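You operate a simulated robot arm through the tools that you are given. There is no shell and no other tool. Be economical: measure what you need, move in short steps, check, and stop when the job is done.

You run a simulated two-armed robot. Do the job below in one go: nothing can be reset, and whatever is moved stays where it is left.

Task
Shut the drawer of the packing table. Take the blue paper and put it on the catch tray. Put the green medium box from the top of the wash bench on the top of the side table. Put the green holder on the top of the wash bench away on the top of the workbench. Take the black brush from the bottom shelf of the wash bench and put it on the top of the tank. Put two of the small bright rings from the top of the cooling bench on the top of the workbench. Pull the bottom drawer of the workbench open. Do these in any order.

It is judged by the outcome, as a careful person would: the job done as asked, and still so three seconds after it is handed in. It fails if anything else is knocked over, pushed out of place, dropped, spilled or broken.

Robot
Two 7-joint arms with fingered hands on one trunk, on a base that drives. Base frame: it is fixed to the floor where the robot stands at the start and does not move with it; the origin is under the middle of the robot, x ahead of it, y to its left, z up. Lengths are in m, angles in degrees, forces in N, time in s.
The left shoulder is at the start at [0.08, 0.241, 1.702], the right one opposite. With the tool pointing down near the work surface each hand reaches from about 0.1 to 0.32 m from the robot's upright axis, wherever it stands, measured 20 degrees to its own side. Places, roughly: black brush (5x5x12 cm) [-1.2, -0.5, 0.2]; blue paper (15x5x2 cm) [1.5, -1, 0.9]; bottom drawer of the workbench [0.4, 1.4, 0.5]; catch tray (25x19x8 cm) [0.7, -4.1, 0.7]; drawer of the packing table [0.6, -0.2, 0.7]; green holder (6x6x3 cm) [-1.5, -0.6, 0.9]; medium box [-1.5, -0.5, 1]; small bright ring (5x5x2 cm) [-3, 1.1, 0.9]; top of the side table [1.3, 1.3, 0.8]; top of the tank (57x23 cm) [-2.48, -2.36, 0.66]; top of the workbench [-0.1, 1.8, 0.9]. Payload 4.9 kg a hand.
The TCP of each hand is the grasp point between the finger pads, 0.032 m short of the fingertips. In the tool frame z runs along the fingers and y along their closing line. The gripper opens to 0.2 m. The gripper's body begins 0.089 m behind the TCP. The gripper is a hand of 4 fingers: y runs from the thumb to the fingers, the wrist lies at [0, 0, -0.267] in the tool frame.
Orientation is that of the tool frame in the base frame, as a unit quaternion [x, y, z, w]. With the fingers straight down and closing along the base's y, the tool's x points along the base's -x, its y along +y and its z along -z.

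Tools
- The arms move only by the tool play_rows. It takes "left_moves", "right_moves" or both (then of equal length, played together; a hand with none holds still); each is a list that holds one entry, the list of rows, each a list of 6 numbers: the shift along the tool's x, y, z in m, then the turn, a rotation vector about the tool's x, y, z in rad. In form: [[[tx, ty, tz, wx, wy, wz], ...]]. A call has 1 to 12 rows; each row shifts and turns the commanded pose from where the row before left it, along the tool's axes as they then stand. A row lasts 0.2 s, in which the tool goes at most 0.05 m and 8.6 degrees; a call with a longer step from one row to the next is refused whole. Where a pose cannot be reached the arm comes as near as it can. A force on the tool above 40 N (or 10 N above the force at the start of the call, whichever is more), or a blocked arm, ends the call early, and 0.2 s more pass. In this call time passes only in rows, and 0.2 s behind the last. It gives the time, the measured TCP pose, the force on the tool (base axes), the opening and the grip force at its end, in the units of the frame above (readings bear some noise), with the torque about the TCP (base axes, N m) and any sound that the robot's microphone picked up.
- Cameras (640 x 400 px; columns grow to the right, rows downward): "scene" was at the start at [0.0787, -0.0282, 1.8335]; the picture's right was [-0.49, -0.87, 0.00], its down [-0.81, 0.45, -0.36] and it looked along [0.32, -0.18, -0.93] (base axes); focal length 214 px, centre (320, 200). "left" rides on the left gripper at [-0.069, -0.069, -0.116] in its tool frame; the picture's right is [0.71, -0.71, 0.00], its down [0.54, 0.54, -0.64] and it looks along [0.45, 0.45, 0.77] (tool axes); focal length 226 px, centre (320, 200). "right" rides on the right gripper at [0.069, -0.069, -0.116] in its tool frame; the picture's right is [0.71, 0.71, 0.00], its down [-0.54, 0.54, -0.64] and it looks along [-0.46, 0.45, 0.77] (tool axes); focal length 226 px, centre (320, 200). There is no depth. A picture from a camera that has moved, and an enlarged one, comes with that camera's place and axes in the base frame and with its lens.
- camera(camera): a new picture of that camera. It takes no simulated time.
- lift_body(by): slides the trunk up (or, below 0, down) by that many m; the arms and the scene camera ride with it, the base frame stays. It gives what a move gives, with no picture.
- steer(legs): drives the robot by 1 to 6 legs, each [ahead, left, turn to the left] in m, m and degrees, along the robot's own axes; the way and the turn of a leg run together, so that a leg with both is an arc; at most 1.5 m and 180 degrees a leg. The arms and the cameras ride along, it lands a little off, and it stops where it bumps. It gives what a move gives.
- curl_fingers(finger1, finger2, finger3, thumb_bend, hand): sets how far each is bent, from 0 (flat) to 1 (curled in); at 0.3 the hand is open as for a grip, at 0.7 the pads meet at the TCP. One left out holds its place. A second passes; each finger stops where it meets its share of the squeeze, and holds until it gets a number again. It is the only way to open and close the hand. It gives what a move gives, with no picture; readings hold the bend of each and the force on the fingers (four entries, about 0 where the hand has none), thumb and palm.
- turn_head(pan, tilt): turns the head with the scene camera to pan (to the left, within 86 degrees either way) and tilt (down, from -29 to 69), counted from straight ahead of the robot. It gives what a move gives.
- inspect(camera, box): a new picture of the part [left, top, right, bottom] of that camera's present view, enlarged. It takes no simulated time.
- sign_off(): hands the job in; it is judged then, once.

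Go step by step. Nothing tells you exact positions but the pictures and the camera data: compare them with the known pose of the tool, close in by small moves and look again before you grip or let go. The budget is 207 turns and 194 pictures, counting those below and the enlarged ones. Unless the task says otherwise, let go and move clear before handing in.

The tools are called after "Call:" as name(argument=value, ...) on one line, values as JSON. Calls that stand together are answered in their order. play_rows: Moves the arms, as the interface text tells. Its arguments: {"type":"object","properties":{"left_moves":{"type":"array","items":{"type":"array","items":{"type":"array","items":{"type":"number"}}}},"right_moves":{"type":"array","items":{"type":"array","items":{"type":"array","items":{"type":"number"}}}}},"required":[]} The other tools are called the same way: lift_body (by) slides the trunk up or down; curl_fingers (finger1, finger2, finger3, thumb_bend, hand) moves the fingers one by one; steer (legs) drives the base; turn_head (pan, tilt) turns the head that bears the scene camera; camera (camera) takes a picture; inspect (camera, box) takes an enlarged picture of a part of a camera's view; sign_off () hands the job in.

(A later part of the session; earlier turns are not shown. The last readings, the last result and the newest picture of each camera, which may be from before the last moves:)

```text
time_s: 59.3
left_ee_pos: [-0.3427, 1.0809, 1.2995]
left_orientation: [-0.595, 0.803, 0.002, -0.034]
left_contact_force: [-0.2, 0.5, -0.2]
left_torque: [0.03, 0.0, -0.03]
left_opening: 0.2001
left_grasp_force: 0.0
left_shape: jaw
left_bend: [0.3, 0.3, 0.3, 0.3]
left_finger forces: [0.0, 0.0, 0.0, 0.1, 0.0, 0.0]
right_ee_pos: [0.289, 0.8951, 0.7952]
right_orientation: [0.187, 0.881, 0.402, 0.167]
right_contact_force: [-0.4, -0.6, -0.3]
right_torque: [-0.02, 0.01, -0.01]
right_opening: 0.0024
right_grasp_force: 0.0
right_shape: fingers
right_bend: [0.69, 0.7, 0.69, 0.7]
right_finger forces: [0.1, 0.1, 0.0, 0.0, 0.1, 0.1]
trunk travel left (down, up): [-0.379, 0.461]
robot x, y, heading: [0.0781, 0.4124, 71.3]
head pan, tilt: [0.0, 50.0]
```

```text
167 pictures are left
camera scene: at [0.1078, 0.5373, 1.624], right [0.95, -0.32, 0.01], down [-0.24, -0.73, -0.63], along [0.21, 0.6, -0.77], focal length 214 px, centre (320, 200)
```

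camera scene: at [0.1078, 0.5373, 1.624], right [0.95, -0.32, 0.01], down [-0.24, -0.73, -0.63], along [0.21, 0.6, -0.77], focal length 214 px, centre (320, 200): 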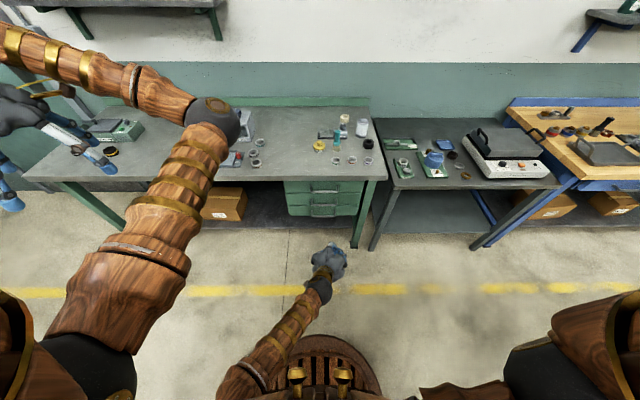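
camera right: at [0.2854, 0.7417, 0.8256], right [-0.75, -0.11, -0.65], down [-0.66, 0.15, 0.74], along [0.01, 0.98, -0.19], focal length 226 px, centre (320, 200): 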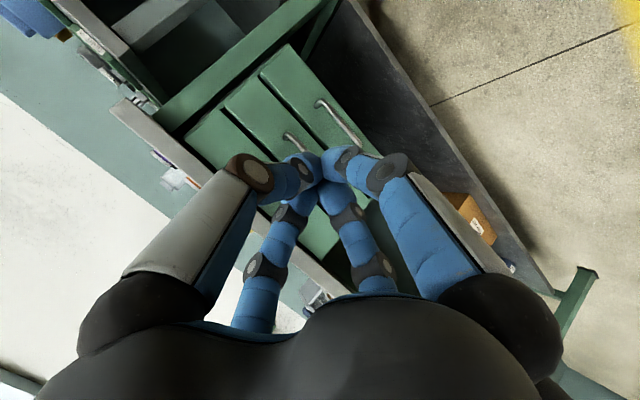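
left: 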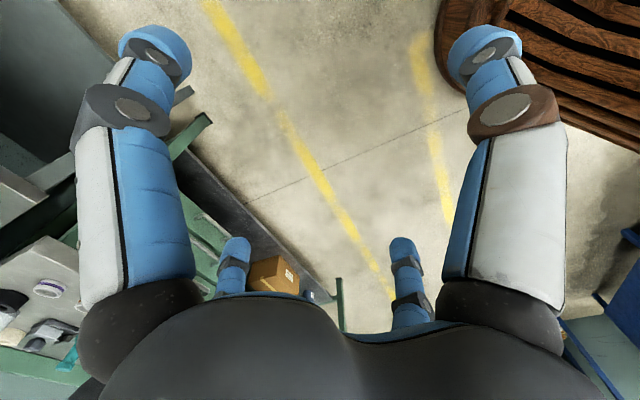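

The roll works. I level the pitch, trim yaw and open the fingers to a narrow pre-grip.

Call:
play_rows(right_moves=[[[0, 0, 0, -0.134, 0, 0], [0, 0, 0, -0.134, 0, 0], [0, 0, 0, -0.134, 0, 0], [0, 0, 0, -0.134, 0, 0], [0, 0, 0, -0.134, 0, 0], [0, 0, 0, 0, 0.145, 0], [0, 0, 0, 0, 0, 0.145]]])

Call:
curl_fingers(hand="right", finger1=0.53, finger2=0.53, finger3=0.53, thumb_bend=0.53)

Call:
camera(camera="right")

```text
time_s: 60.9
left_ee_pos: [-0.3376, 1.0744, 1.3048]
left_orientation: [-0.594, 0.804, 0.006, -0.033]
left_contact_force: [0.1, -0.3, 0.2]
left_torque: [0.03, 0.04, 0.05]
left_opening: 0.1999
left_grasp_force: 0.0
left_shape: jaw
left_bend: [0.3, 0.3, 0.3, 0.3]
left_finger forces: [0.0, 0.0, 0.1, 0.0, 0.0, 0.2]
right_ee_pos: [0.2979, 0.9331, 0.8002]
right_orientation: [0.129, 0.704, 0.688, 0.117]
right_contact_force: [-0.3, 1.2, 0.1]
right_torque: [0.01, 0.02, -0.01]
right_opening: 0.0022
right_grasp_force: 0.2
right_shape: fingers
right_bend: [0.69, 0.7, 0.69, 0.7]
right_finger forces: [0.1, 0.0, 0.0, 0.0, 0.0, 0.0]
right hand out of reach, approached as far as the arm can: row 3, 4, 5, 6
trunk travel left (down, up): [-0.379, 0.461]
robot x, y, heading: [0.0777, 0.4161, 71.3]
head pan, tilt: [0.0, 50.0]
```

```text
time_s: 61.9
left_ee_pos: [-0.3392, 1.0763, 1.3049]
left_orientation: [-0.595, 0.803, 0.005, -0.034]
left_contact_force: [-0.4, 0.7, 0.8]
left_torque: [0.01, 0.01, -0.01]
left_opening: 0.2003
left_grasp_force: 0.0
left_shape: jaw
left_bend: [0.3, 0.3, 0.3, 0.3]
left_finger forces: [0.1, 0.0, 0.0, 0.1, 0.1, 0.0]
right_ee_pos: [0.3003, 0.9305, 0.8004]
right_orientation: [0.128, 0.704, 0.688, 0.12]
right_contact_force: [0.5, 0.3, -0.1]
right_torque: [-0.05, -0.02, 0.0]
right_opening: 0.0578
right_grasp_force: 0.1
right_shape: fingers
right_bend: [0.53, 0.53, 0.53, 0.53]
right_finger forces: [0.0, 0.0, 0.0, 0.0, 0.1, 0.1]
trunk travel left (down, up): [-0.379, 0.461]
robot x, y, heading: [0.078, 0.416, 71.6]
head pan, tilt: [0.0, 50.0]
```

```text
166 pictures are left
camera right: at [0.1943, 0.844, 0.7355], right [-0.65, 0.26, 0.71], down [0.3, -0.78, 0.55], along [0.7, 0.57, 0.43], focal length 226 px, centre (320, 200)
```

right: 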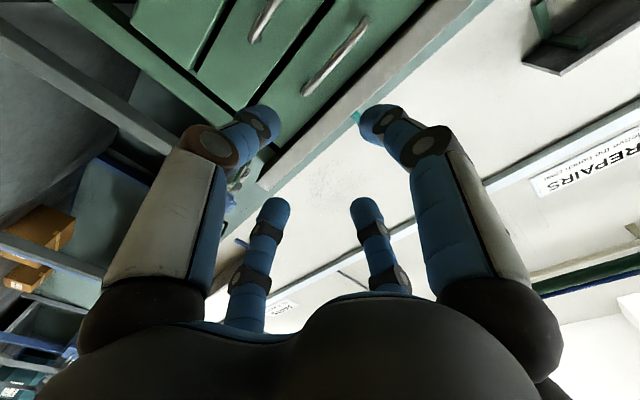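

Hand is level and pre-shaped. I lower the trunk by 0.24 and shift left ~3 cm to line up with the bottom handle.

Call:
lift_body(by=-0.242)

Call:
steer(legs=[[0.13, 0.034, 0]])

Call:
camera(camera="right")

Call:
camera(camera="scene")

```text
time_s: 64.4
left_ee_pos: [-0.3361, 1.0745, 1.0628]
left_orientation: [-0.595, 0.803, 0.005, -0.035]
left_contact_force: [0.3, 0.3, 0.6]
left_torque: [0.01, 0.02, -0.01]
left_opening: 0.2001
left_grasp_force: 0.0
left_shape: jaw
left_bend: [0.3, 0.3, 0.3, 0.3]
left_finger forces: [0.0, 0.1, 0.0, 0.1, 0.0, 0.0]
right_ee_pos: [0.3005, 0.9297, 0.5578]
right_orientation: [0.129, 0.705, 0.688, 0.118]
right_contact_force: [-0.3, 0.9, 0.1]
right_torque: [0.02, 0.01, -0.03]
right_opening: 0.0579
right_grasp_force: 0.0
right_shape: fingers
right_bend: [0.53, 0.53, 0.53, 0.53]
right_finger forces: [0.0, 0.1, 0.0, 0.0, 0.0, 0.0]
trunk travel left (down, up): [-0.137, 0.703]
robot x, y, heading: [0.0821, 0.4162, 71.1]
head pan, tilt: [0.0, 50.0]
```

```text
time_s: 65.7
left_ee_pos: [-0.3339, 1.2039, 1.0628]
left_orientation: [-0.596, 0.802, 0.005, -0.036]
left_contact_force: [-0.1, -0.2, -0.2]
left_torque: [-0.02, 0.0, 0.0]
left_opening: 0.2
left_grasp_force: 0.0
left_shape: jaw
left_bend: [0.3, 0.3, 0.3, 0.3]
left_finger forces: [0.0, 0.0, 0.0, 0.0, 0.0, 0.1]
right_ee_pos: [0.3061, 1.0618, 0.5579]
right_orientation: [0.127, 0.705, 0.688, 0.119]
right_contact_force: [0.3, -0.2, 0.5]
right_torque: [0.0, -0.02, 0.01]
right_opening: 0.0581
right_grasp_force: 0.0
right_shape: fingers
right_bend: [0.53, 0.53, 0.53, 0.53]
right_finger forces: [0.0, 0.0, 0.0, 0.0, 0.1, 0.0]
trunk travel left (down, up): [-0.137, 0.703]
robot x, y, heading: [0.0831, 0.5512, 71.8]
head pan, tilt: [0.0, 50.0]
```

```text
165 pictures are left
camera right: at [0.2015, 0.9743, 0.4922], right [-0.65, 0.26, 0.71], down [0.3, -0.78, 0.55], along [0.7, 0.57, 0.43], focal length 226 px, centre (320, 200)
```

right: 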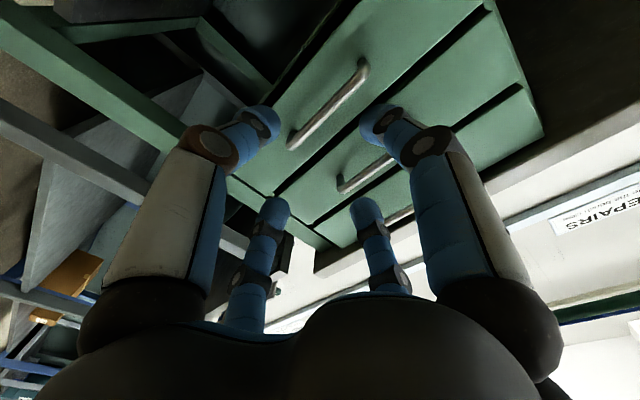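

```text
164 pictures are left
camera scene: at [0.1217, 0.6607, 1.3825], right [0.95, -0.31, 0.0], down [-0.24, -0.73, -0.64], along [0.2, 0.6, -0.77], focal length 214 px, centre (320, 200)
```

scene: 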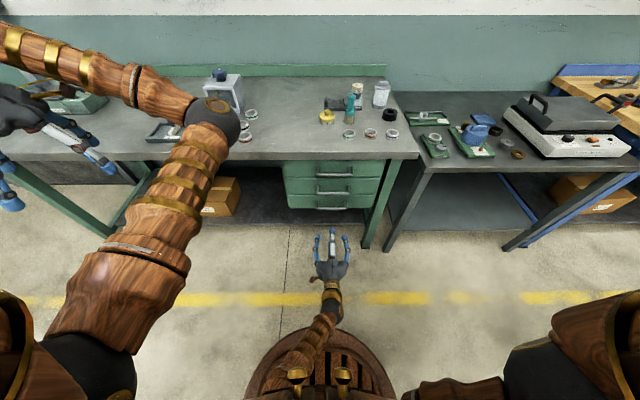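

The bar sits right between thumb and fingers at the correct height. I drive forward ~0.165 m.

Call:
steer(legs=[[0.165, 0, 0]])

Call:
camera(camera="right")

Call:
inspect(camera="scene", box=[250, 140, 410, 240])

```text
time_s: 67.0
left_ee_pos: [-0.2913, 1.3293, 1.0643]
left_orientation: [-0.596, 0.802, 0.007, -0.033]
left_contact_force: [0.1, 0.2, 1.0]
left_torque: [0.0, -0.02, -0.01]
left_opening: 0.1999
left_grasp_force: 0.1
left_shape: jaw
left_bend: [0.3, 0.3, 0.3, 0.3]
left_finger forces: [0.1, 0.0, 0.1, 0.1, 0.0, 0.1]
right_ee_pos: [0.3552, 1.1876, 0.5575]
right_orientation: [0.128, 0.704, 0.687, 0.124]
right_contact_force: [0.7, -0.6, 1.0]
right_torque: [0.01, -0.02, 0.03]
right_opening: 0.0515
right_grasp_force: 0.1
right_shape: fingers
right_bend: [0.52, 0.53, 0.53, 0.53]
right_finger forces: [0.1, 0.0, 0.0, 0.1, 0.0, 0.0]
trunk travel left (down, up): [-0.137, 0.703]
robot x, y, heading: [0.1305, 0.6739, 71.5]
head pan, tilt: [0.0, 50.0]
stopped in leg 1: the force on the tool passed its limit at 115 N (the readings are from after the stop); the commanded pose is now the measured one
```

```text
163 pictures are left
camera right: at [0.2498, 1.101, 0.4916], right [-0.65, 0.26, 0.71], down [0.29, -0.78, 0.56], along [0.7, 0.57, 0.43], focal length 226 px, centre (320, 200)
```

right: 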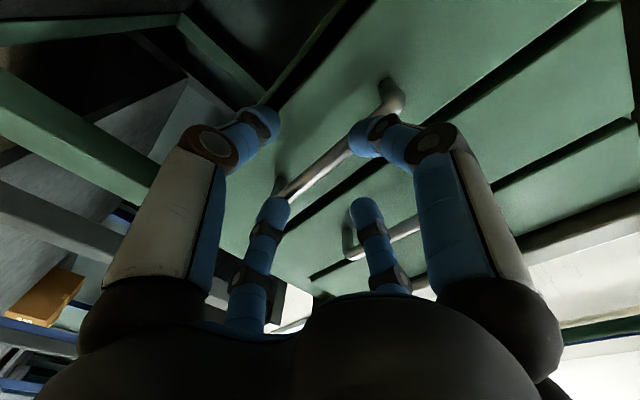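

```text
4.00 times, centred on (330, 190) of scene
camera zoom: at [0.1635, 0.7838, 1.3831], right [0.95, -0.31, 0.0], down [-0.24, -0.73, -0.64], along [0.2, 0.61, -0.77], focal length 858 px, centre (280, 240)
```

zoom: 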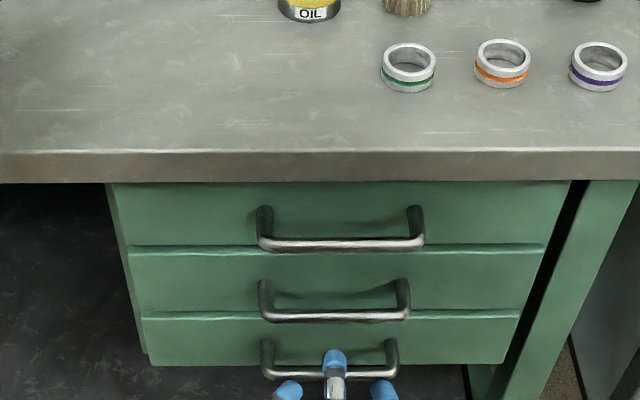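

The upper fingertip touched the bar, so the hand is slightly low. Back off 4 cm, raise 2 cm, try again.

Call:
steer(legs=[[-0.05, 0, 0]])

Call:
lift_body(by=0.02)

Call:
camera(camera="right")

```text
time_s: 68.0
left_ee_pos: [-0.3059, 1.285, 1.0633]
left_orientation: [-0.595, 0.803, 0.006, -0.034]
left_contact_force: [0.4, 0.1, 0.1]
left_torque: [-0.01, -0.02, 0.01]
left_opening: 0.2002
left_grasp_force: 0.0
left_shape: jaw
left_bend: [0.3, 0.3, 0.3, 0.3]
left_finger forces: [0.0, 0.0, 0.1, 0.0, 0.0, 0.1]
right_ee_pos: [0.3382, 1.1412, 0.5566]
right_orientation: [0.127, 0.705, 0.687, 0.122]
right_contact_force: [0.3, -0.1, -0.4]
right_torque: [-0.02, 0.02, -0.02]
right_opening: 0.0516
right_grasp_force: 0.0
right_shape: fingers
right_bend: [0.52, 0.53, 0.53, 0.53]
right_finger forces: [0.1, 0.0, 0.0, 0.1, 0.0, 0.0]
trunk travel left (down, up): [-0.137, 0.703]
robot x, y, heading: [0.1154, 0.6326, 71.4]
head pan, tilt: [0.0, 50.0]
```

```text
time_s: 68.6
left_ee_pos: [-0.3049, 1.2836, 1.0845]
left_orientation: [-0.596, 0.802, 0.007, -0.032]
left_contact_force: [-0.3, 0.0, -0.4]
left_torque: [0.03, 0.0, 0.04]
left_opening: 0.2
left_grasp_force: 0.1
left_shape: jaw
left_bend: [0.3, 0.3, 0.3, 0.3]
left_finger forces: [0.0, 0.0, 0.1, 0.1, 0.0, 0.0]
right_ee_pos: [0.3384, 1.1418, 0.5755]
right_orientation: [0.127, 0.705, 0.686, 0.124]
right_contact_force: [0.5, 0.0, -0.1]
right_torque: [0.0, -0.03, 0.02]
right_opening: 0.0516
right_grasp_force: 0.1
right_shape: fingers
right_bend: [0.52, 0.53, 0.53, 0.53]
right_finger forces: [0.1, 0.1, 0.1, 0.0, 0.0, 0.1]
trunk travel left (down, up): [-0.157, 0.683]
robot x, y, heading: [0.1121, 0.6361, 71.6]
head pan, tilt: [0.0, 50.0]
```

```text
161 pictures are left
camera right: at [0.2338, 1.0548, 0.5109], right [-0.65, 0.26, 0.71], down [0.29, -0.78, 0.56], along [0.7, 0.57, 0.43], focal length 226 px, centre (320, 200)
```

right: 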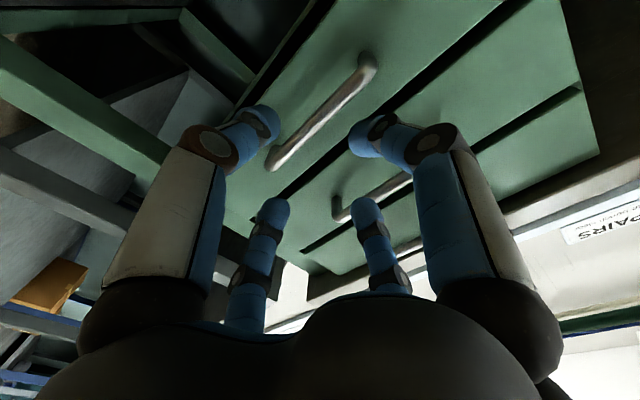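

The hand has four radial digits (±x, ±y), so the side digits met the bar. I roll the hand 45° so two digits go above and two below, and open slightly more.

Call:
play_rows(right_moves=[[[0, 0, 0, 0, 0, -0.131], [0, 0, 0, 0, 0, -0.131], [0, 0, 0, 0, 0, -0.131], [0, 0, 0, 0, 0, -0.131], [0, 0, 0, 0, 0, -0.131], [0, 0, 0, 0, 0, -0.131]]])

Call:
curl_fingers(hand="right", finger1=0.48, finger2=0.48, finger3=0.48, thumb_bend=0.48)

Call:
camera(camera="right")

Call:
inspect(camera="scene", box=[250, 140, 410, 240])

```text
time_s: 70.0
left_ee_pos: [-0.3075, 1.2909, 1.0838]
left_orientation: [-0.595, 0.803, 0.005, -0.033]
left_contact_force: [0.0, 0.7, 0.0]
left_torque: [0.0, -0.03, 0.04]
left_opening: 0.1999
left_grasp_force: 0.1
left_shape: jaw
left_bend: [0.3, 0.3, 0.3, 0.3]
left_finger forces: [0.0, 0.1, 0.1, 0.0, 0.0, 0.1]
right_ee_pos: [0.3983, 1.1345, 0.6193]
right_orientation: [-0.148, 0.71, 0.583, 0.367]
right_contact_force: [0.1, 1.4, 0.2]
right_torque: [-0.01, 0.0, -0.01]
right_opening: 0.0516
right_grasp_force: 0.1
right_shape: fingers
right_bend: [0.52, 0.53, 0.53, 0.53]
right_finger forces: [0.1, 0.0, 0.1, 0.0, 0.0, 0.0]
right hand out of reach, approached as far as the arm can: row 4, 5, 6
trunk travel left (down, up): [-0.157, 0.683]
robot x, y, heading: [0.1153, 0.6349, 71.8]
head pan, tilt: [0.0, 50.0]
```

```text
time_s: 71.0
left_ee_pos: [-0.3067, 1.2888, 1.0814]
left_orientation: [-0.596, 0.802, 0.005, -0.034]
left_contact_force: [0.1, -0.3, 0.2]
left_torque: [0.02, 0.0, 0.02]
left_opening: 0.2001
left_grasp_force: 0.0
left_shape: jaw
left_bend: [0.3, 0.3, 0.3, 0.3]
left_finger forces: [0.1, 0.0, 0.0, 0.0, 0.0, 0.0]
right_ee_pos: [0.3995, 1.135, 0.6176]
right_orientation: [-0.147, 0.71, 0.583, 0.366]
right_contact_force: [-0.9, -0.3, -0.3]
right_torque: [0.0, 0.0, -0.01]
right_opening: 0.076
right_grasp_force: 0.1
right_shape: fingers
right_bend: [0.48, 0.48, 0.48, 0.48]
right_finger forces: [0.0, 0.1, 0.0, 0.1, 0.0, 0.1]
trunk travel left (down, up): [-0.157, 0.683]
robot x, y, heading: [0.1082, 0.6327, 71.5]
head pan, tilt: [0.0, 50.0]
```

```text
160 pictures are left
camera right: at [0.356, 1.0217, 0.5261], right [-0.94, 0.35, 0.02], down [-0.2, -0.57, 0.8], along [0.29, 0.74, 0.6], focal length 226 px, centre (320, 200)
```

right: 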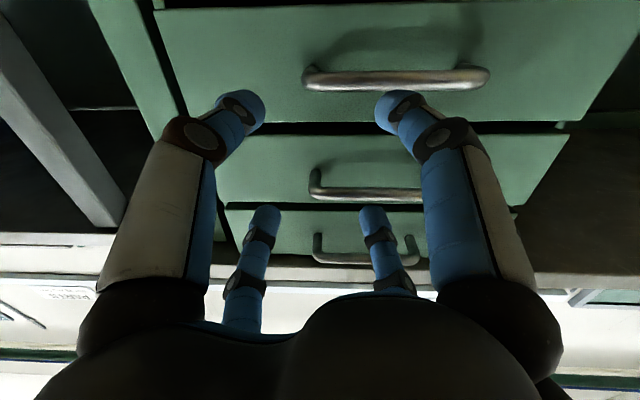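

```text
4.00 times, centred on (330, 190) of scene
camera zoom: at [0.1476, 0.7445, 1.4026], right [0.95, -0.31, 0.0], down [-0.24, -0.73, -0.64], along [0.2, 0.6, -0.77], focal length 858 px, centre (280, 240)
```

zoom: 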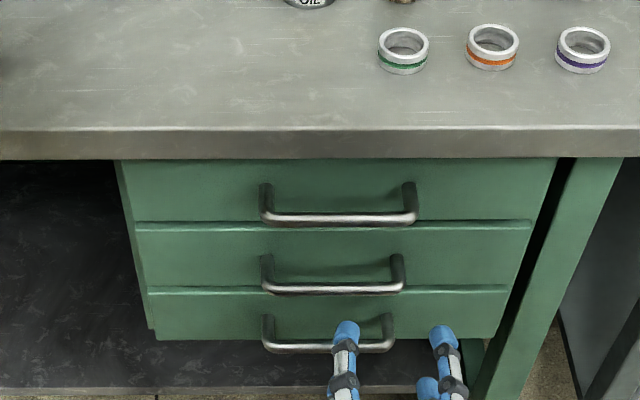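

The IK moved the hand 6 cm right and up while rolling. I strafe left 6 cm, lower 6 cm and check.

Call:
lift_body(by=-0.06)

Call:
steer(legs=[[0, 0.06, 0]])

Call:
camera(camera="right")

```text
time_s: 72.0
left_ee_pos: [-0.3042, 1.2893, 1.0216]
left_orientation: [-0.596, 0.802, 0.006, -0.035]
left_contact_force: [-0.5, 0.3, 0.6]
left_torque: [0.04, 0.03, 0.0]
left_opening: 0.2
left_grasp_force: 0.1
left_shape: jaw
left_bend: [0.3, 0.3, 0.3, 0.3]
left_finger forces: [0.0, 0.1, 0.0, 0.0, 0.1, 0.0]
right_ee_pos: [0.4009, 1.1342, 0.5569]
right_orientation: [-0.147, 0.709, 0.584, 0.367]
right_contact_force: [1.2, 0.1, -0.4]
right_torque: [0.01, 0.02, 0.04]
right_opening: 0.076
right_grasp_force: 0.0
right_shape: fingers
right_bend: [0.48, 0.48, 0.48, 0.48]
right_finger forces: [0.0, 0.0, 0.1, 0.0, 0.0, 0.0]
trunk travel left (down, up): [-0.097, 0.743]
robot x, y, heading: [0.1137, 0.6322, 71.5]
head pan, tilt: [0.0, 50.0]
```

```text
time_s: 73.0
left_ee_pos: [-0.3624, 1.3071, 1.021]
left_orientation: [-0.596, 0.802, 0.004, -0.035]
left_contact_force: [0.1, -0.8, 0.8]
left_torque: [-0.01, 0.01, 0.01]
left_opening: 0.2002
left_grasp_force: 0.0
left_shape: jaw
left_bend: [0.3, 0.3, 0.3, 0.3]
left_finger forces: [0.0, 0.0, 0.1, 0.0, 0.0, 0.1]
right_ee_pos: [0.3458, 1.1533, 0.5572]
right_orientation: [-0.15, 0.709, 0.584, 0.367]
right_contact_force: [0.4, 0.1, -0.5]
right_torque: [0.01, -0.01, -0.01]
right_opening: 0.0761
right_grasp_force: 0.1
right_shape: fingers
right_bend: [0.48, 0.48, 0.48, 0.48]
right_finger forces: [0.1, 0.1, 0.1, 0.0, 0.0, 0.0]
trunk travel left (down, up): [-0.097, 0.743]
robot x, y, heading: [0.059, 0.6507, 72.1]
head pan, tilt: [0.0, 50.0]
```

```text
158 pictures are left
camera right: at [0.3021, 1.0403, 0.4656], right [-0.94, 0.35, 0.02], down [-0.2, -0.57, 0.8], along [0.29, 0.74, 0.6], focal length 226 px, centre (320, 200)
```

right: 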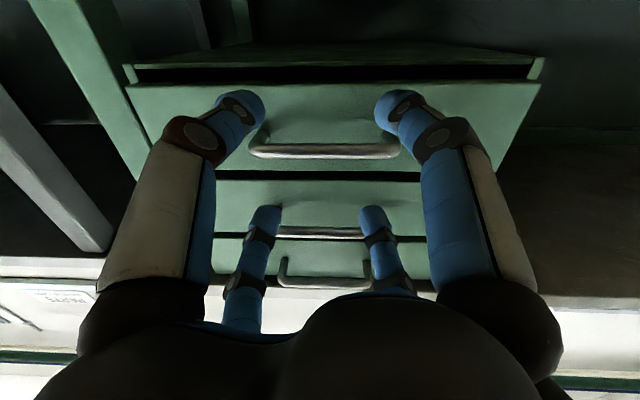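

Aligned: the bar lies between the upper and lower digit pairs. I drive ahead 7 cm.

Call:
steer(legs=[[0.07, 0, 0]])

Call:
camera(camera="right")

```text
time_s: 74.0
left_ee_pos: [-0.3424, 1.3712, 1.0224]
left_orientation: [-0.596, 0.802, 0.005, -0.034]
left_contact_force: [0.6, 1.2, 0.6]
left_torque: [0.02, 0.01, -0.01]
left_opening: 0.1999
left_grasp_force: 0.0
left_shape: jaw
left_bend: [0.3, 0.3, 0.3, 0.3]
left_finger forces: [0.0, 0.0, 0.0, 0.0, 0.0, 0.0]
right_ee_pos: [0.3683, 1.2187, 0.5574]
right_orientation: [-0.149, 0.708, 0.583, 0.369]
right_contact_force: [0.7, -0.5, 0.3]
right_torque: [0.02, 0.03, -0.01]
right_opening: 0.0762
right_grasp_force: 0.0
right_shape: fingers
right_bend: [0.48, 0.48, 0.48, 0.48]
right_finger forces: [0.0, 0.1, 0.0, 0.1, 0.1, 0.0]
trunk travel left (down, up): [-0.097, 0.743]
robot x, y, heading: [0.0795, 0.7144, 71.6]
head pan, tilt: [0.0, 50.0]
```

```text
157 pictures are left
camera right: at [0.3253, 1.106, 0.4661], right [-0.94, 0.35, 0.02], down [-0.2, -0.57, 0.8], along [0.29, 0.74, 0.61], focal length 226 px, centre (320, 200)
```

right: 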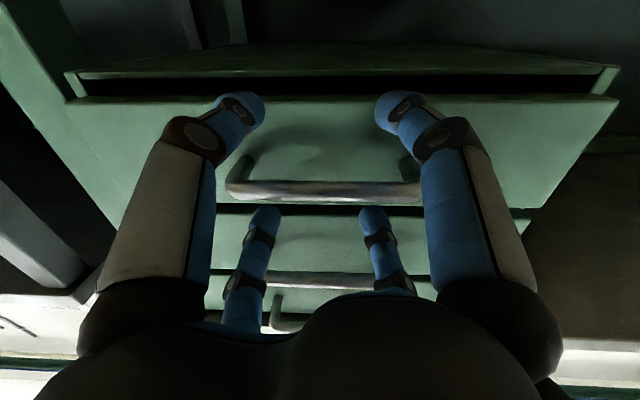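

The bar is between the digits with no contact. I close the hand.

Call:
curl_fingers(hand="right", finger1=0.75, finger2=0.75, finger3=0.75, thumb_bend=0.75)

Call:
camera(camera="right")

```text
time_s: 75.0
left_ee_pos: [-0.3411, 1.3697, 1.0229]
left_orientation: [-0.595, 0.803, 0.007, -0.034]
left_contact_force: [0.4, 0.1, 0.7]
left_torque: [0.01, -0.01, 0.04]
left_opening: 0.2001
left_grasp_force: 0.1
left_shape: jaw
left_bend: [0.3, 0.3, 0.3, 0.3]
left_finger forces: [0.0, 0.1, 0.0, 0.1, 0.1, 0.0]
right_ee_pos: [0.3706, 1.2184, 0.5595]
right_orientation: [-0.147, 0.708, 0.583, 0.37]
right_contact_force: [5.8, 0.0, 1.6]
right_torque: [-0.02, 0.02, -0.06]
right_opening: 0.0002
right_grasp_force: 17.5
right_shape: fingers
right_bend: [0.73, 0.67, 0.67, 0.68]
right_finger forces: [0.1, 10.6, 10.6, 0.0, 13.4, 0.0]
trunk travel left (down, up): [-0.097, 0.743]
robot x, y, heading: [0.0737, 0.7157, 71.9]
head pan, tilt: [0.0, 50.0]
```

```text
156 pictures are left
camera right: at [0.327, 1.1054, 0.467], right [-0.94, 0.35, 0.02], down [-0.2, -0.57, 0.79], along [0.29, 0.74, 0.61], focal length 226 px, centre (320, 200)
```

right: 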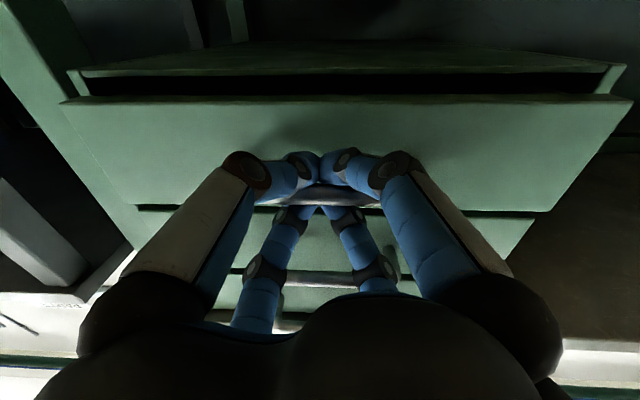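

Bar is gripped. I pull back in steps.

Call:
steer(legs=[[-0.12, 0, 0]])

Call:
camera(camera="right")

```text
time_s: 76.2
left_ee_pos: [-0.3762, 1.2598, 1.0227]
left_orientation: [-0.594, 0.804, 0.006, -0.034]
left_contact_force: [0.2, -0.7, -0.4]
left_torque: [0.01, 0.01, 0.01]
left_opening: 0.2
left_grasp_force: 0.1
left_shape: jaw
left_bend: [0.3, 0.3, 0.3, 0.3]
left_finger forces: [0.0, 0.0, 0.0, 0.0, 0.0, 0.0]
right_ee_pos: [0.3351, 1.1046, 0.5593]
right_orientation: [-0.146, 0.709, 0.582, 0.371]
right_contact_force: [1.5, 0.6, 0.5]
right_torque: [0.01, 0.0, 0.01]
right_opening: 0.0
right_grasp_force: 0.1
right_shape: fingers
right_bend: [0.73, 0.73, 0.67, 0.72]
right_finger forces: [0.1, 0.0, 0.1, 0.1, 0.0, 0.1]
trunk travel left (down, up): [-0.097, 0.743]
robot x, y, heading: [0.0441, 0.6061, 71.5]
head pan, tilt: [0.0, 50.0]
```

```text
155 pictures are left
camera right: at [0.2909, 0.9931, 0.4668], right [-0.93, 0.36, 0.02], down [-0.2, -0.57, 0.79], along [0.29, 0.74, 0.61], focal length 226 px, centre (320, 200)
```

right: 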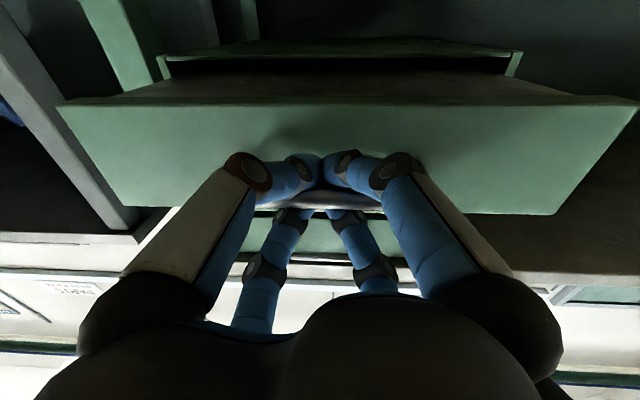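

The drawer is following (opened ~11 cm). I pull another 14 cm.

Call:
steer(legs=[[-0.14, 0, 0]])

Call:
camera(camera="scene")

```text
time_s: 77.5
left_ee_pos: [-0.4193, 1.1295, 1.0242]
left_orientation: [-0.594, 0.804, 0.007, -0.033]
left_contact_force: [-0.5, -0.3, 0.5]
left_torque: [0.0, 0.01, 0.0]
left_opening: 0.1999
left_grasp_force: 0.0
left_shape: jaw
left_bend: [0.3, 0.3, 0.3, 0.3]
left_finger forces: [0.0, 0.0, 0.0, 0.1, 0.0, 0.2]
right_ee_pos: [0.2938, 0.9754, 0.5597]
right_orientation: [-0.145, 0.708, 0.582, 0.372]
right_contact_force: [0.5, -0.5, -2.9]
right_torque: [0.0, -0.02, 0.01]
right_opening: 0.0
right_grasp_force: 0.0
right_shape: fingers
right_bend: [0.73, 0.73, 0.72, 0.72]
right_finger forces: [0.0, 0.0, 0.0, 0.0, 0.0, 0.0]
trunk travel left (down, up): [-0.097, 0.743]
robot x, y, heading: [-0.0002, 0.4745, 71.5]
head pan, tilt: [0.0, 50.0]
```

```text
154 pictures are left
camera scene: at [0.0336, 0.5824, 1.3428], right [0.95, -0.32, 0.0], down [-0.24, -0.73, -0.64], along [0.2, 0.6, -0.77], focal length 214 px, centre (320, 200)
```

scene: 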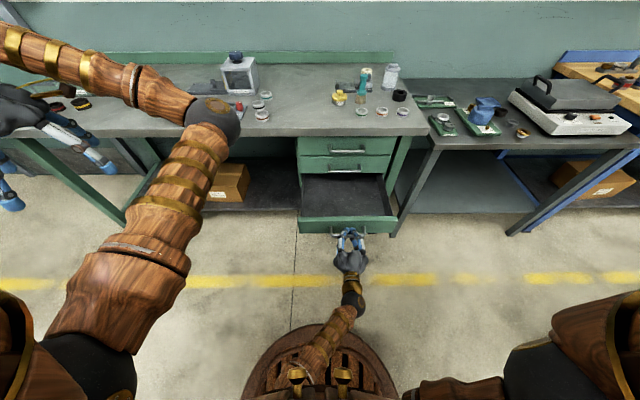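

Drawer is well open; one more small pull, then release.

Call:
steer(legs=[[-0.08, 0, 0]])

Call:
camera(camera="scene")

```text
time_s: 78.8
left_ee_pos: [-0.4451, 1.0494, 1.0253]
left_orientation: [-0.594, 0.804, 0.007, -0.032]
left_contact_force: [-0.4, -0.2, -0.3]
left_torque: [-0.02, -0.01, 0.01]
left_opening: 0.2001
left_grasp_force: 0.0
left_shape: jaw
left_bend: [0.3, 0.3, 0.3, 0.3]
left_finger forces: [0.0, 0.0, 0.0, 0.0, 0.0, 0.1]
right_ee_pos: [0.2681, 0.8992, 0.5622]
right_orientation: [-0.144, 0.707, 0.584, 0.373]
right_contact_force: [4.9, 15.4, -10.8]
right_torque: [0.02, 0.15, 0.13]
right_opening: 0.0011
right_grasp_force: 14.9
right_shape: fingers
right_bend: [0.72, 0.73, 0.72, 0.68]
right_finger forces: [9.1, 0.0, 0.0, 0.1, 19.4, 0.0]
trunk travel left (down, up): [-0.097, 0.743]
robot x, y, heading: [-0.0311, 0.4012, 71.8]
head pan, tilt: [0.0, 50.0]
stopped in leg 1: the force on the tool passed its limit at 48 N (the readings are from after the stop); the commanded pose is now the measured one
```

```text
153 pictures are left
camera scene: at [0.0071, 0.5018, 1.343], right [0.95, -0.32, 0.0], down [-0.24, -0.73, -0.64], along [0.2, 0.61, -0.77], focal length 214 px, centre (320, 200)
```

scene: 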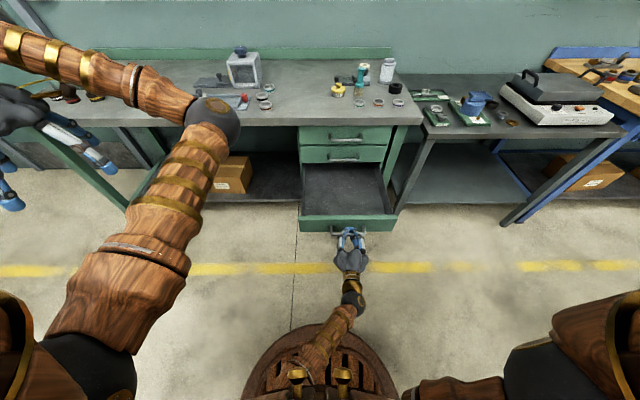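

The drawer reached its stop, fully open. I open the hand and back away.

Call:
curl_fingers(hand="right", finger1=0.45, finger2=0.45, finger3=0.45, thumb_bend=0.45)

Call:
steer(legs=[[-0.15, 0, 0]])

Call:
camera(camera="scene")

```text
time_s: 79.8
left_ee_pos: [-0.4457, 1.0499, 1.0255]
left_orientation: [-0.595, 0.803, 0.007, -0.033]
left_contact_force: [-0.2, 0.7, -0.1]
left_torque: [0.01, 0.02, 0.01]
left_opening: 0.2001
left_grasp_force: 0.0
left_shape: jaw
left_bend: [0.3, 0.3, 0.3, 0.3]
left_finger forces: [0.0, 0.0, 0.1, 0.0, 0.1, 0.0]
right_ee_pos: [0.2686, 0.8974, 0.5617]
right_orientation: [-0.143, 0.707, 0.584, 0.373]
right_contact_force: [0.4, 0.3, -0.3]
right_torque: [-0.03, 0.0, 0.0]
right_opening: 0.0867
right_grasp_force: 0.1
right_shape: fingers
right_bend: [0.45, 0.45, 0.45, 0.45]
right_finger forces: [0.0, 0.1, 0.0, 0.0, 0.1, 0.0]
trunk travel left (down, up): [-0.097, 0.743]
robot x, y, heading: [-0.0266, 0.3978, 71.7]
head pan, tilt: [0.0, 50.0]
```

```text
time_s: 81.1
left_ee_pos: [-0.491, 0.9126, 1.0241]
left_orientation: [-0.595, 0.803, 0.007, -0.033]
left_contact_force: [0.9, 0.4, -0.2]
left_torque: [0.02, 0.02, -0.02]
left_opening: 0.1998
left_grasp_force: 0.0
left_shape: jaw
left_bend: [0.3, 0.3, 0.3, 0.3]
left_finger forces: [0.1, 0.0, 0.0, 0.0, 0.0, 0.0]
right_ee_pos: [0.2221, 0.7623, 0.5618]
right_orientation: [-0.144, 0.706, 0.585, 0.372]
right_contact_force: [-0.5, 0.3, 0.3]
right_torque: [-0.02, 0.0, -0.01]
right_opening: 0.0869
right_grasp_force: 0.0
right_shape: fingers
right_bend: [0.45, 0.45, 0.45, 0.45]
right_finger forces: [0.1, 0.0, 0.1, 0.0, 0.0, 0.0]
trunk travel left (down, up): [-0.097, 0.743]
robot x, y, heading: [-0.0691, 0.2598, 71.6]
head pan, tilt: [0.0, 50.0]
```

```text
152 pictures are left
camera scene: at [-0.0387, 0.3648, 1.3428], right [0.95, -0.32, 0.0], down [-0.24, -0.73, -0.64], along [0.2, 0.61, -0.77], focal length 214 px, centre (320, 200)
```

scene: 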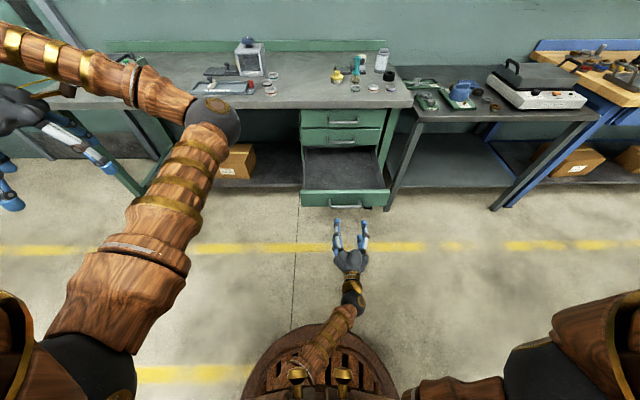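

Two jobs are done. I bring the right hand back to fingers-down, and raise the trunk before driving to the wash bench.

Call:
play_rows(right_moves=[[[0, 0, 0, 0, 0, -0.13], [0, 0, 0, 0, 0, -0.13], [0, 0, 0, 0, 0, -0.13], [0, 0, 0, 0, 0, -0.13], [0, 0, 0, 0, 0, -0.13], [0, 0, 0, 0, 0, -0.13], [0, 0, 0, 0, 0.15, 0], [0, 0, 0, 0, 0.15, 0], [0, 0, 0, 0, 0.15, 0], [0, 0, 0, 0, 0.15, 0], [0, 0, 0, 0, 0.15, 0]]])

Call:
play_rows(right_moves=[[[0, 0, 0, 0, 0.15, 0], [0, 0, 0, 0, 0.15, 0], [0, 0, 0, 0, 0.15, 0], [0, 0, 0, 0, 0.15, 0], [0, 0, 0, 0, 0.15, 0]]], left_moves=[[[0, 0, 0.04, 0, 0, 0], [0, 0, 0.04, 0, 0, 0], [0, 0, 0.04, 0, 0, 0], [0, 0, 0.04, 0, 0, 0], [0, 0, 0.04, 0, 0, 0]]])

Call:
lift_body(by=0.4)

Call:
lift_body(by=0.2)

Call:
steer(legs=[[0, 0, 120]])

Call:
camera(camera="scene")

```text
time_s: 83.5
left_ee_pos: [-0.4918, 0.9095, 1.0265]
left_orientation: [-0.595, 0.803, 0.009, -0.031]
left_contact_force: [-0.5, 0.5, -0.1]
left_torque: [-0.08, 0.04, -0.06]
left_opening: 0.2
left_grasp_force: 0.1
left_shape: jaw
left_bend: [0.3, 0.3, 0.3, 0.3]
left_finger forces: [0.0, 0.0, 0.1, 0.0, 0.0, 0.1]
right_ee_pos: [0.2675, 0.751, 0.5773]
right_orientation: [-0.38, 0.798, 0.45, 0.127]
right_contact_force: [-0.2, 0.3, -0.2]
right_torque: [0.0, -0.02, 0.0]
right_opening: 0.0872
right_grasp_force: 0.1
right_shape: fingers
right_bend: [0.45, 0.45, 0.45, 0.45]
right_finger forces: [0.1, 0.0, 0.0, 0.0, 0.1, 0.0]
right hand out of reach, approached as far as the arm can: row 1, 2, 3, 4, 5, 6
trunk travel left (down, up): [-0.097, 0.743]
robot x, y, heading: [-0.0728, 0.2598, 71.5]
head pan, tilt: [0.0, 50.0]
```

```text
time_s: 84.9
left_ee_pos: [-0.5022, 0.9024, 0.8262]
left_orientation: [-0.595, 0.803, 0.009, -0.032]
left_contact_force: [-0.2, 0.0, -0.6]
left_torque: [0.0, 0.02, 0.0]
left_opening: 0.2
left_grasp_force: 0.0
left_shape: jaw
left_bend: [0.3, 0.3, 0.3, 0.3]
left_finger forces: [0.1, 0.0, 0.0, 0.1, 0.0, 0.0]
right_ee_pos: [0.1937, 0.7526, 0.5693]
right_orientation: [-0.554, 0.758, 0.283, -0.196]
right_contact_force: [0.0, 0.9, 0.5]
right_torque: [-0.01, -0.02, 0.02]
right_opening: 0.0872
right_grasp_force: 0.0
right_shape: fingers
right_bend: [0.45, 0.45, 0.45, 0.45]
right_finger forces: [0.0, 0.1, 0.0, 0.1, 0.0, 0.0]
right hand out of reach, approached as far as the arm can: row 5
trunk travel left (down, up): [-0.097, 0.743]
robot x, y, heading: [-0.0724, 0.259, 71.7]
head pan, tilt: [0.0, 50.0]
stopped in row 5 (right hand): the arm was blocked; the commanded pose is now the measured one
```

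```text
time_s: 88.8
left_ee_pos: [-0.5029, 0.9028, 1.2251]
left_orientation: [-0.595, 0.803, 0.009, -0.031]
left_contact_force: [-0.2, 0.3, -0.6]
left_torque: [-0.01, 0.01, 0.03]
left_opening: 0.1998
left_grasp_force: 0.0
left_shape: jaw
left_bend: [0.3, 0.3, 0.3, 0.3]
left_finger forces: [0.0, 0.1, 0.0, 0.1, 0.1, 0.0]
right_ee_pos: [0.1942, 0.7529, 0.9688]
right_orientation: [-0.554, 0.758, 0.282, -0.197]
right_contact_force: [-0.1, 0.2, -1.0]
right_torque: [0.05, -0.01, -0.02]
right_opening: 0.0874
right_grasp_force: 0.1
right_shape: fingers
right_bend: [0.45, 0.45, 0.45, 0.45]
right_finger forces: [0.0, 0.0, 0.0, 0.0, 0.1, 0.0]
trunk travel left (down, up): [-0.497, 0.343]
robot x, y, heading: [-0.0709, 0.2586, 71.4]
head pan, tilt: [0.0, 50.0]
```

```text
time_s: 90.9
left_ee_pos: [-0.5041, 0.903, 1.4258]
left_orientation: [-0.594, 0.804, 0.008, -0.031]
left_contact_force: [-0.9, 0.0, -0.5]
left_torque: [-0.02, -0.01, 0.02]
left_opening: 0.1998
left_grasp_force: 0.0
left_shape: jaw
left_bend: [0.3, 0.3, 0.3, 0.3]
left_finger forces: [0.0, 0.1, 0.1, 0.1, 0.0, 0.0]
right_ee_pos: [0.1934, 0.7531, 1.1694]
right_orientation: [-0.554, 0.758, 0.282, -0.196]
right_contact_force: [-0.5, -0.6, 0.0]
right_torque: [0.02, -0.02, -0.03]
right_opening: 0.0871
right_grasp_force: 0.0
right_shape: fingers
right_bend: [0.45, 0.45, 0.45, 0.45]
right_finger forces: [0.1, 0.0, 0.0, 0.0, 0.1, 0.0]
trunk travel left (down, up): [-0.697, 0.143]
robot x, y, heading: [-0.075, 0.26, 71.5]
head pan, tilt: [0.0, 50.0]
```

```text
time_s: 96.4
left_ee_pos: [-0.3949, -0.4423, 1.4264]
left_orientation: [0.991, 0.129, 0.022, 0.022]
left_contact_force: [0.7, 0.6, -0.2]
left_torque: [-0.01, -0.02, 0.01]
left_opening: 0.2001
left_grasp_force: 0.1
left_shape: jaw
left_bend: [0.3, 0.3, 0.3, 0.3]
left_finger forces: [0.0, 0.0, 0.1, 0.0, 0.1, 0.0]
right_ee_pos: [-0.6332, 0.229, 1.1688]
right_orientation: [0.932, 0.116, 0.035, 0.342]
right_contact_force: [0.0, -0.1, 0.1]
right_torque: [-0.02, 0.02, 0.03]
right_opening: 0.0871
right_grasp_force: 0.1
right_shape: fingers
right_bend: [0.45, 0.45, 0.45, 0.45]
right_finger forces: [0.0, 0.0, 0.0, 0.1, 0.0, 0.0]
trunk travel left (down, up): [-0.697, 0.143]
robot x, y, heading: [-0.0752, 0.2615, -166.6]
head pan, tilt: [0.0, 50.0]
```

```text
151 pictures are left
camera scene: at [-0.1788, 0.2351, 1.9435], right [-0.23, 0.97, 0.0], down [0.75, 0.18, -0.64], along [-0.63, -0.15, -0.77], focal length 214 px, centre (320, 200)
```

scene: 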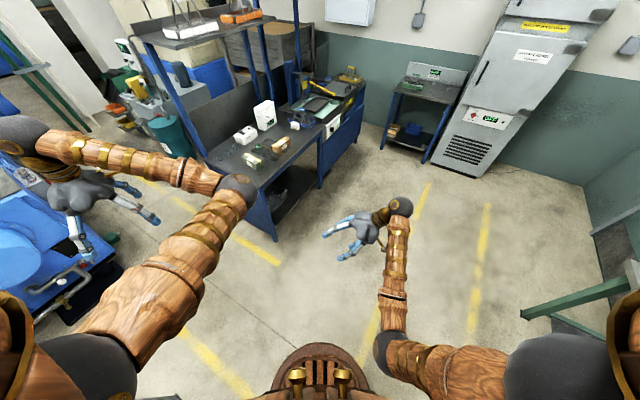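

Call:
inspect(camera="scene", box=[190, 80, 370, 220])

Call:
inspect(camera="scene", box=[370, 40, 490, 170])

```text
2.86 times, centred on (280, 150) of scene
camera zoom: at [-0.1788, 0.2351, 1.9435], right [-0.23, 0.97, 0.0], down [0.75, 0.18, -0.64], along [-0.63, -0.15, -0.77], focal length 613 px, centre (434, 343)
```

zoom: 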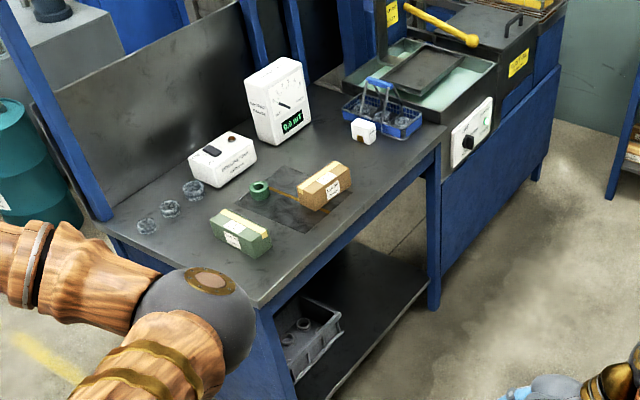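

```text
3.08 times, centred on (430, 105) of scene
camera zoom: at [-0.1788, 0.2351, 1.9435], right [-0.23, 0.97, 0.0], down [0.75, 0.18, -0.64], along [-0.63, -0.15, -0.77], focal length 660 px, centre (-18, 492)
```

zoom: 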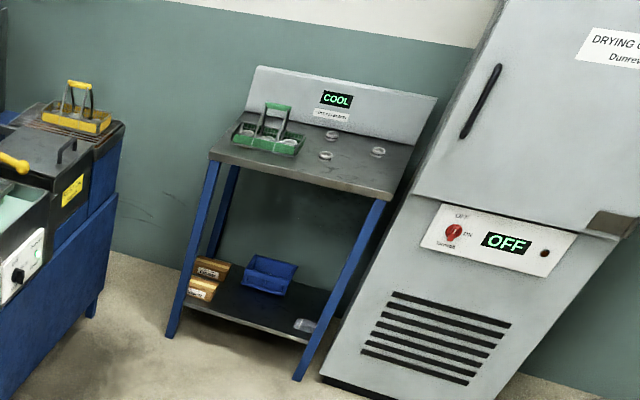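

The green box is at about (-1.22,-0.50), the green holder at (-1.45,-0.56) on the wash bench, whose front faces roughly +y. I drive along the aisle and turn to face it, staying a bit back.

Call:
steer(legs=[[1.2, 0.29, 0], [0, 0, 63]])

Call:
camera(camera="scene")

```text
time_s: 100.8
left_ee_pos: [-1.1203, -0.8787, 1.4488]
left_orientation: [0.981, 0.178, -0.018, 0.08]
left_contact_force: [8.3, 5.2, 10.2]
left_torque: [-0.48, 1.29, -0.16]
left_opening: 0.1998
left_grasp_force: 0.2
left_shape: jaw
left_bend: [0.3, 0.3, 0.3, 0.3]
left_finger forces: [0.0, 0.1, 0.1, 0.0, 0.0, 0.0]
right_ee_pos: [-1.4705, -0.2014, 1.2526]
right_orientation: [0.925, 0.195, -0.069, 0.32]
right_contact_force: [1.1, 0.9, -3.4]
right_torque: [-0.38, 0.04, -0.05]
right_opening: 0.0873
right_grasp_force: 0.0
right_shape: fingers
right_bend: [0.45, 0.45, 0.45, 0.45]
right_finger forces: [0.0, 0.0, 0.1, 0.1, 0.1, 0.0]
trunk travel left (down, up): [-0.697, 0.143]
robot x, y, heading: [-0.8589, -0.1575, -162.2]
head pan, tilt: [0.0, 50.0]
stopped in leg 1: the robot was blocked; the commanded pose is now the measured one
```

```text
148 pictures are left
camera scene: at [-0.7764, -0.1117, 1.9571], right [-0.31, 0.95, -0.01], down [0.66, 0.21, -0.72], along [-0.68, -0.23, -0.7], focal length 214 px, centre (320, 200)
```

scene: 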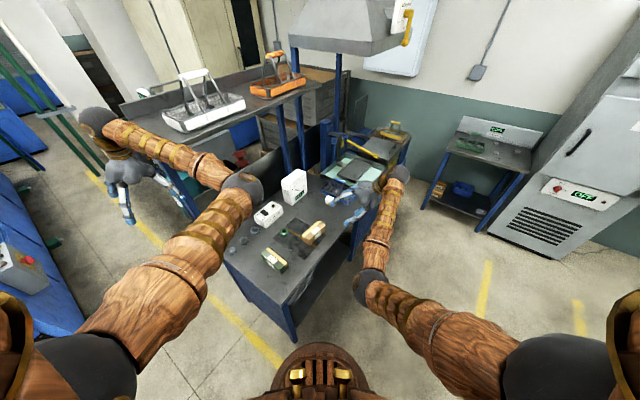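

I misjudged the sideways sign and bumped the bench corner; nothing seems to have fallen. I back straight out the way I came.

Call:
steer(legs=[[-0.25, 0, 0]])

Call:
camera(camera="scene")

```text
time_s: 101.6
left_ee_pos: [-1.1632, -1.0712, 1.3228]
left_orientation: [0.957, 0.274, 0.073, 0.062]
left_contact_force: [1.4, 0.0, 2.5]
left_torque: [-0.01, 0.23, -0.11]
left_opening: 0.1998
left_grasp_force: 0.1
left_shape: jaw
left_bend: [0.3, 0.3, 0.3, 0.3]
left_finger forces: [0.0, 0.0, 0.0, 0.0, 0.0, 0.1]
right_ee_pos: [-1.6319, -0.4282, 1.1498]
right_orientation: [0.923, 0.245, -0.002, 0.295]
right_contact_force: [4.5, -0.7, 3.8]
right_torque: [0.28, 0.46, -0.31]
right_opening: 0.0872
right_grasp_force: 0.0
right_shape: fingers
right_bend: [0.45, 0.45, 0.45, 0.45]
right_finger forces: [0.0, 0.1, 0.0, 0.1, 0.1, 0.0]
trunk travel left (down, up): [-0.697, 0.143]
robot x, y, heading: [-0.8419, -0.1756, -153.5]
head pan, tilt: [0.0, 50.0]
stopped in leg 1: the robot was blocked; the commanded pose is now the measured one
```

```text
147 pictures are left
camera scene: at [-0.9819, -0.2764, 1.9414], right [-0.45, 0.89, 0.01], down [0.7, 0.36, -0.62], along [-0.56, -0.27, -0.78], focal length 214 px, centre (320, 200)
```

scene: 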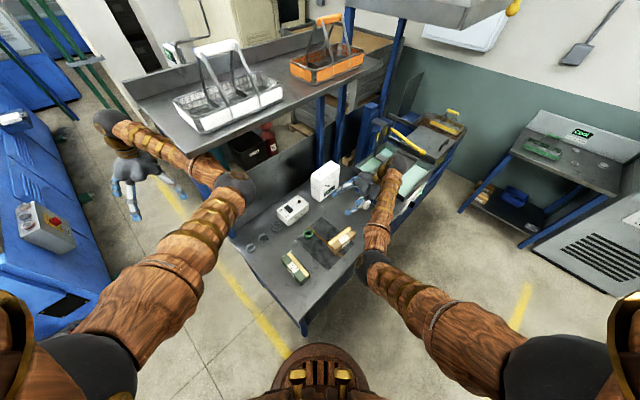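

The robot was rocking from the bump. I let it settle and re-read the state.

Call:
turn_head(pan=0, tilt=55)

Call:
camera(camera="scene")

```text
time_s: 102.2
left_ee_pos: [-1.1494, -1.0556, 1.3418]
left_orientation: [0.962, 0.257, 0.057, 0.068]
left_contact_force: [0.2, -0.8, -1.3]
left_torque: [0.22, 0.0, 0.08]
left_opening: 0.2
left_grasp_force: 0.1
left_shape: jaw
left_bend: [0.3, 0.3, 0.3, 0.3]
left_finger forces: [0.0, 0.0, 0.0, 0.1, 0.0, 0.0]
right_ee_pos: [-1.595, -0.3913, 1.1718]
right_orientation: [0.926, 0.23, -0.024, 0.297]
right_contact_force: [-0.3, -2.1, -0.8]
right_torque: [0.18, -0.01, 0.01]
right_opening: 0.0872
right_grasp_force: 0.0
right_shape: fingers
right_bend: [0.45, 0.45, 0.45, 0.45]
right_finger forces: [0.0, 0.0, 0.0, 0.0, 0.0, 0.0]
trunk travel left (down, up): [-0.697, 0.143]
robot x, y, heading: [-0.8311, -0.1972, -155.7]
head pan, tilt: [0.0, 55.0]
```

```text
146 pictures are left
camera scene: at [-0.9215, -0.2622, 1.9364], right [-0.41, 0.91, 0.01], down [0.75, 0.34, -0.57], along [-0.52, -0.22, -0.82], focal length 214 px, centre (320, 200)
```

scene: 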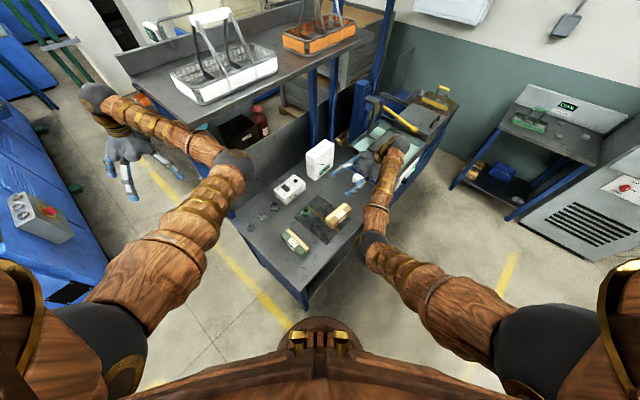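

Call:
steer(legs=[[-0.1, 0, 0]])

Call:
camera(camera="scene")

```text
time_s: 103.1
left_ee_pos: [-1.1446, -1.0261, 1.3673]
left_orientation: [0.964, 0.248, 0.039, 0.09]
left_contact_force: [39.8, -37.8, -11.7]
left_torque: [3.69, 3.03, 3.24]
left_opening: 0.2002
left_grasp_force: 0.1
left_shape: jaw
left_bend: [0.3, 0.3, 0.3, 0.3]
left_finger forces: [0.1, 0.1, 0.0, 0.1, 0.0, 0.0]
right_ee_pos: [-1.5557, -0.3291, 1.1854]
right_orientation: [0.93, 0.203, -0.042, 0.304]
right_contact_force: [0.4, 2.9, -0.3]
right_torque: [-0.23, -0.08, 0.04]
right_opening: 0.0873
right_grasp_force: 0.2
right_shape: fingers
right_bend: [0.45, 0.45, 0.45, 0.45]
right_finger forces: [0.0, 0.1, 0.0, 0.0, 0.0, 0.0]
trunk travel left (down, up): [-0.697, 0.143]
robot x, y, heading: [-0.7998, -0.2055, -159.2]
head pan, tilt: [0.0, 55.0]
stopped in leg 1: the force on the tool passed its limit at 227 N (the readings are from after the stop); the commanded pose is now the measured one
```

```text
145 pictures are left
camera scene: at [-0.8863, -0.2345, 1.9378], right [-0.36, 0.93, 0.0], down [0.76, 0.29, -0.58], along [-0.54, -0.21, -0.82], focal length 214 px, centre (320, 200)
```

scene: 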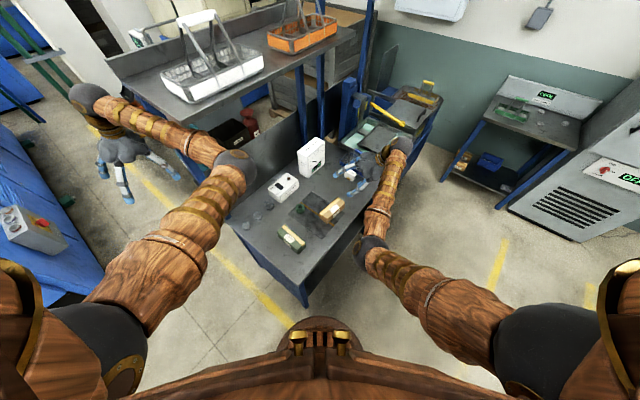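

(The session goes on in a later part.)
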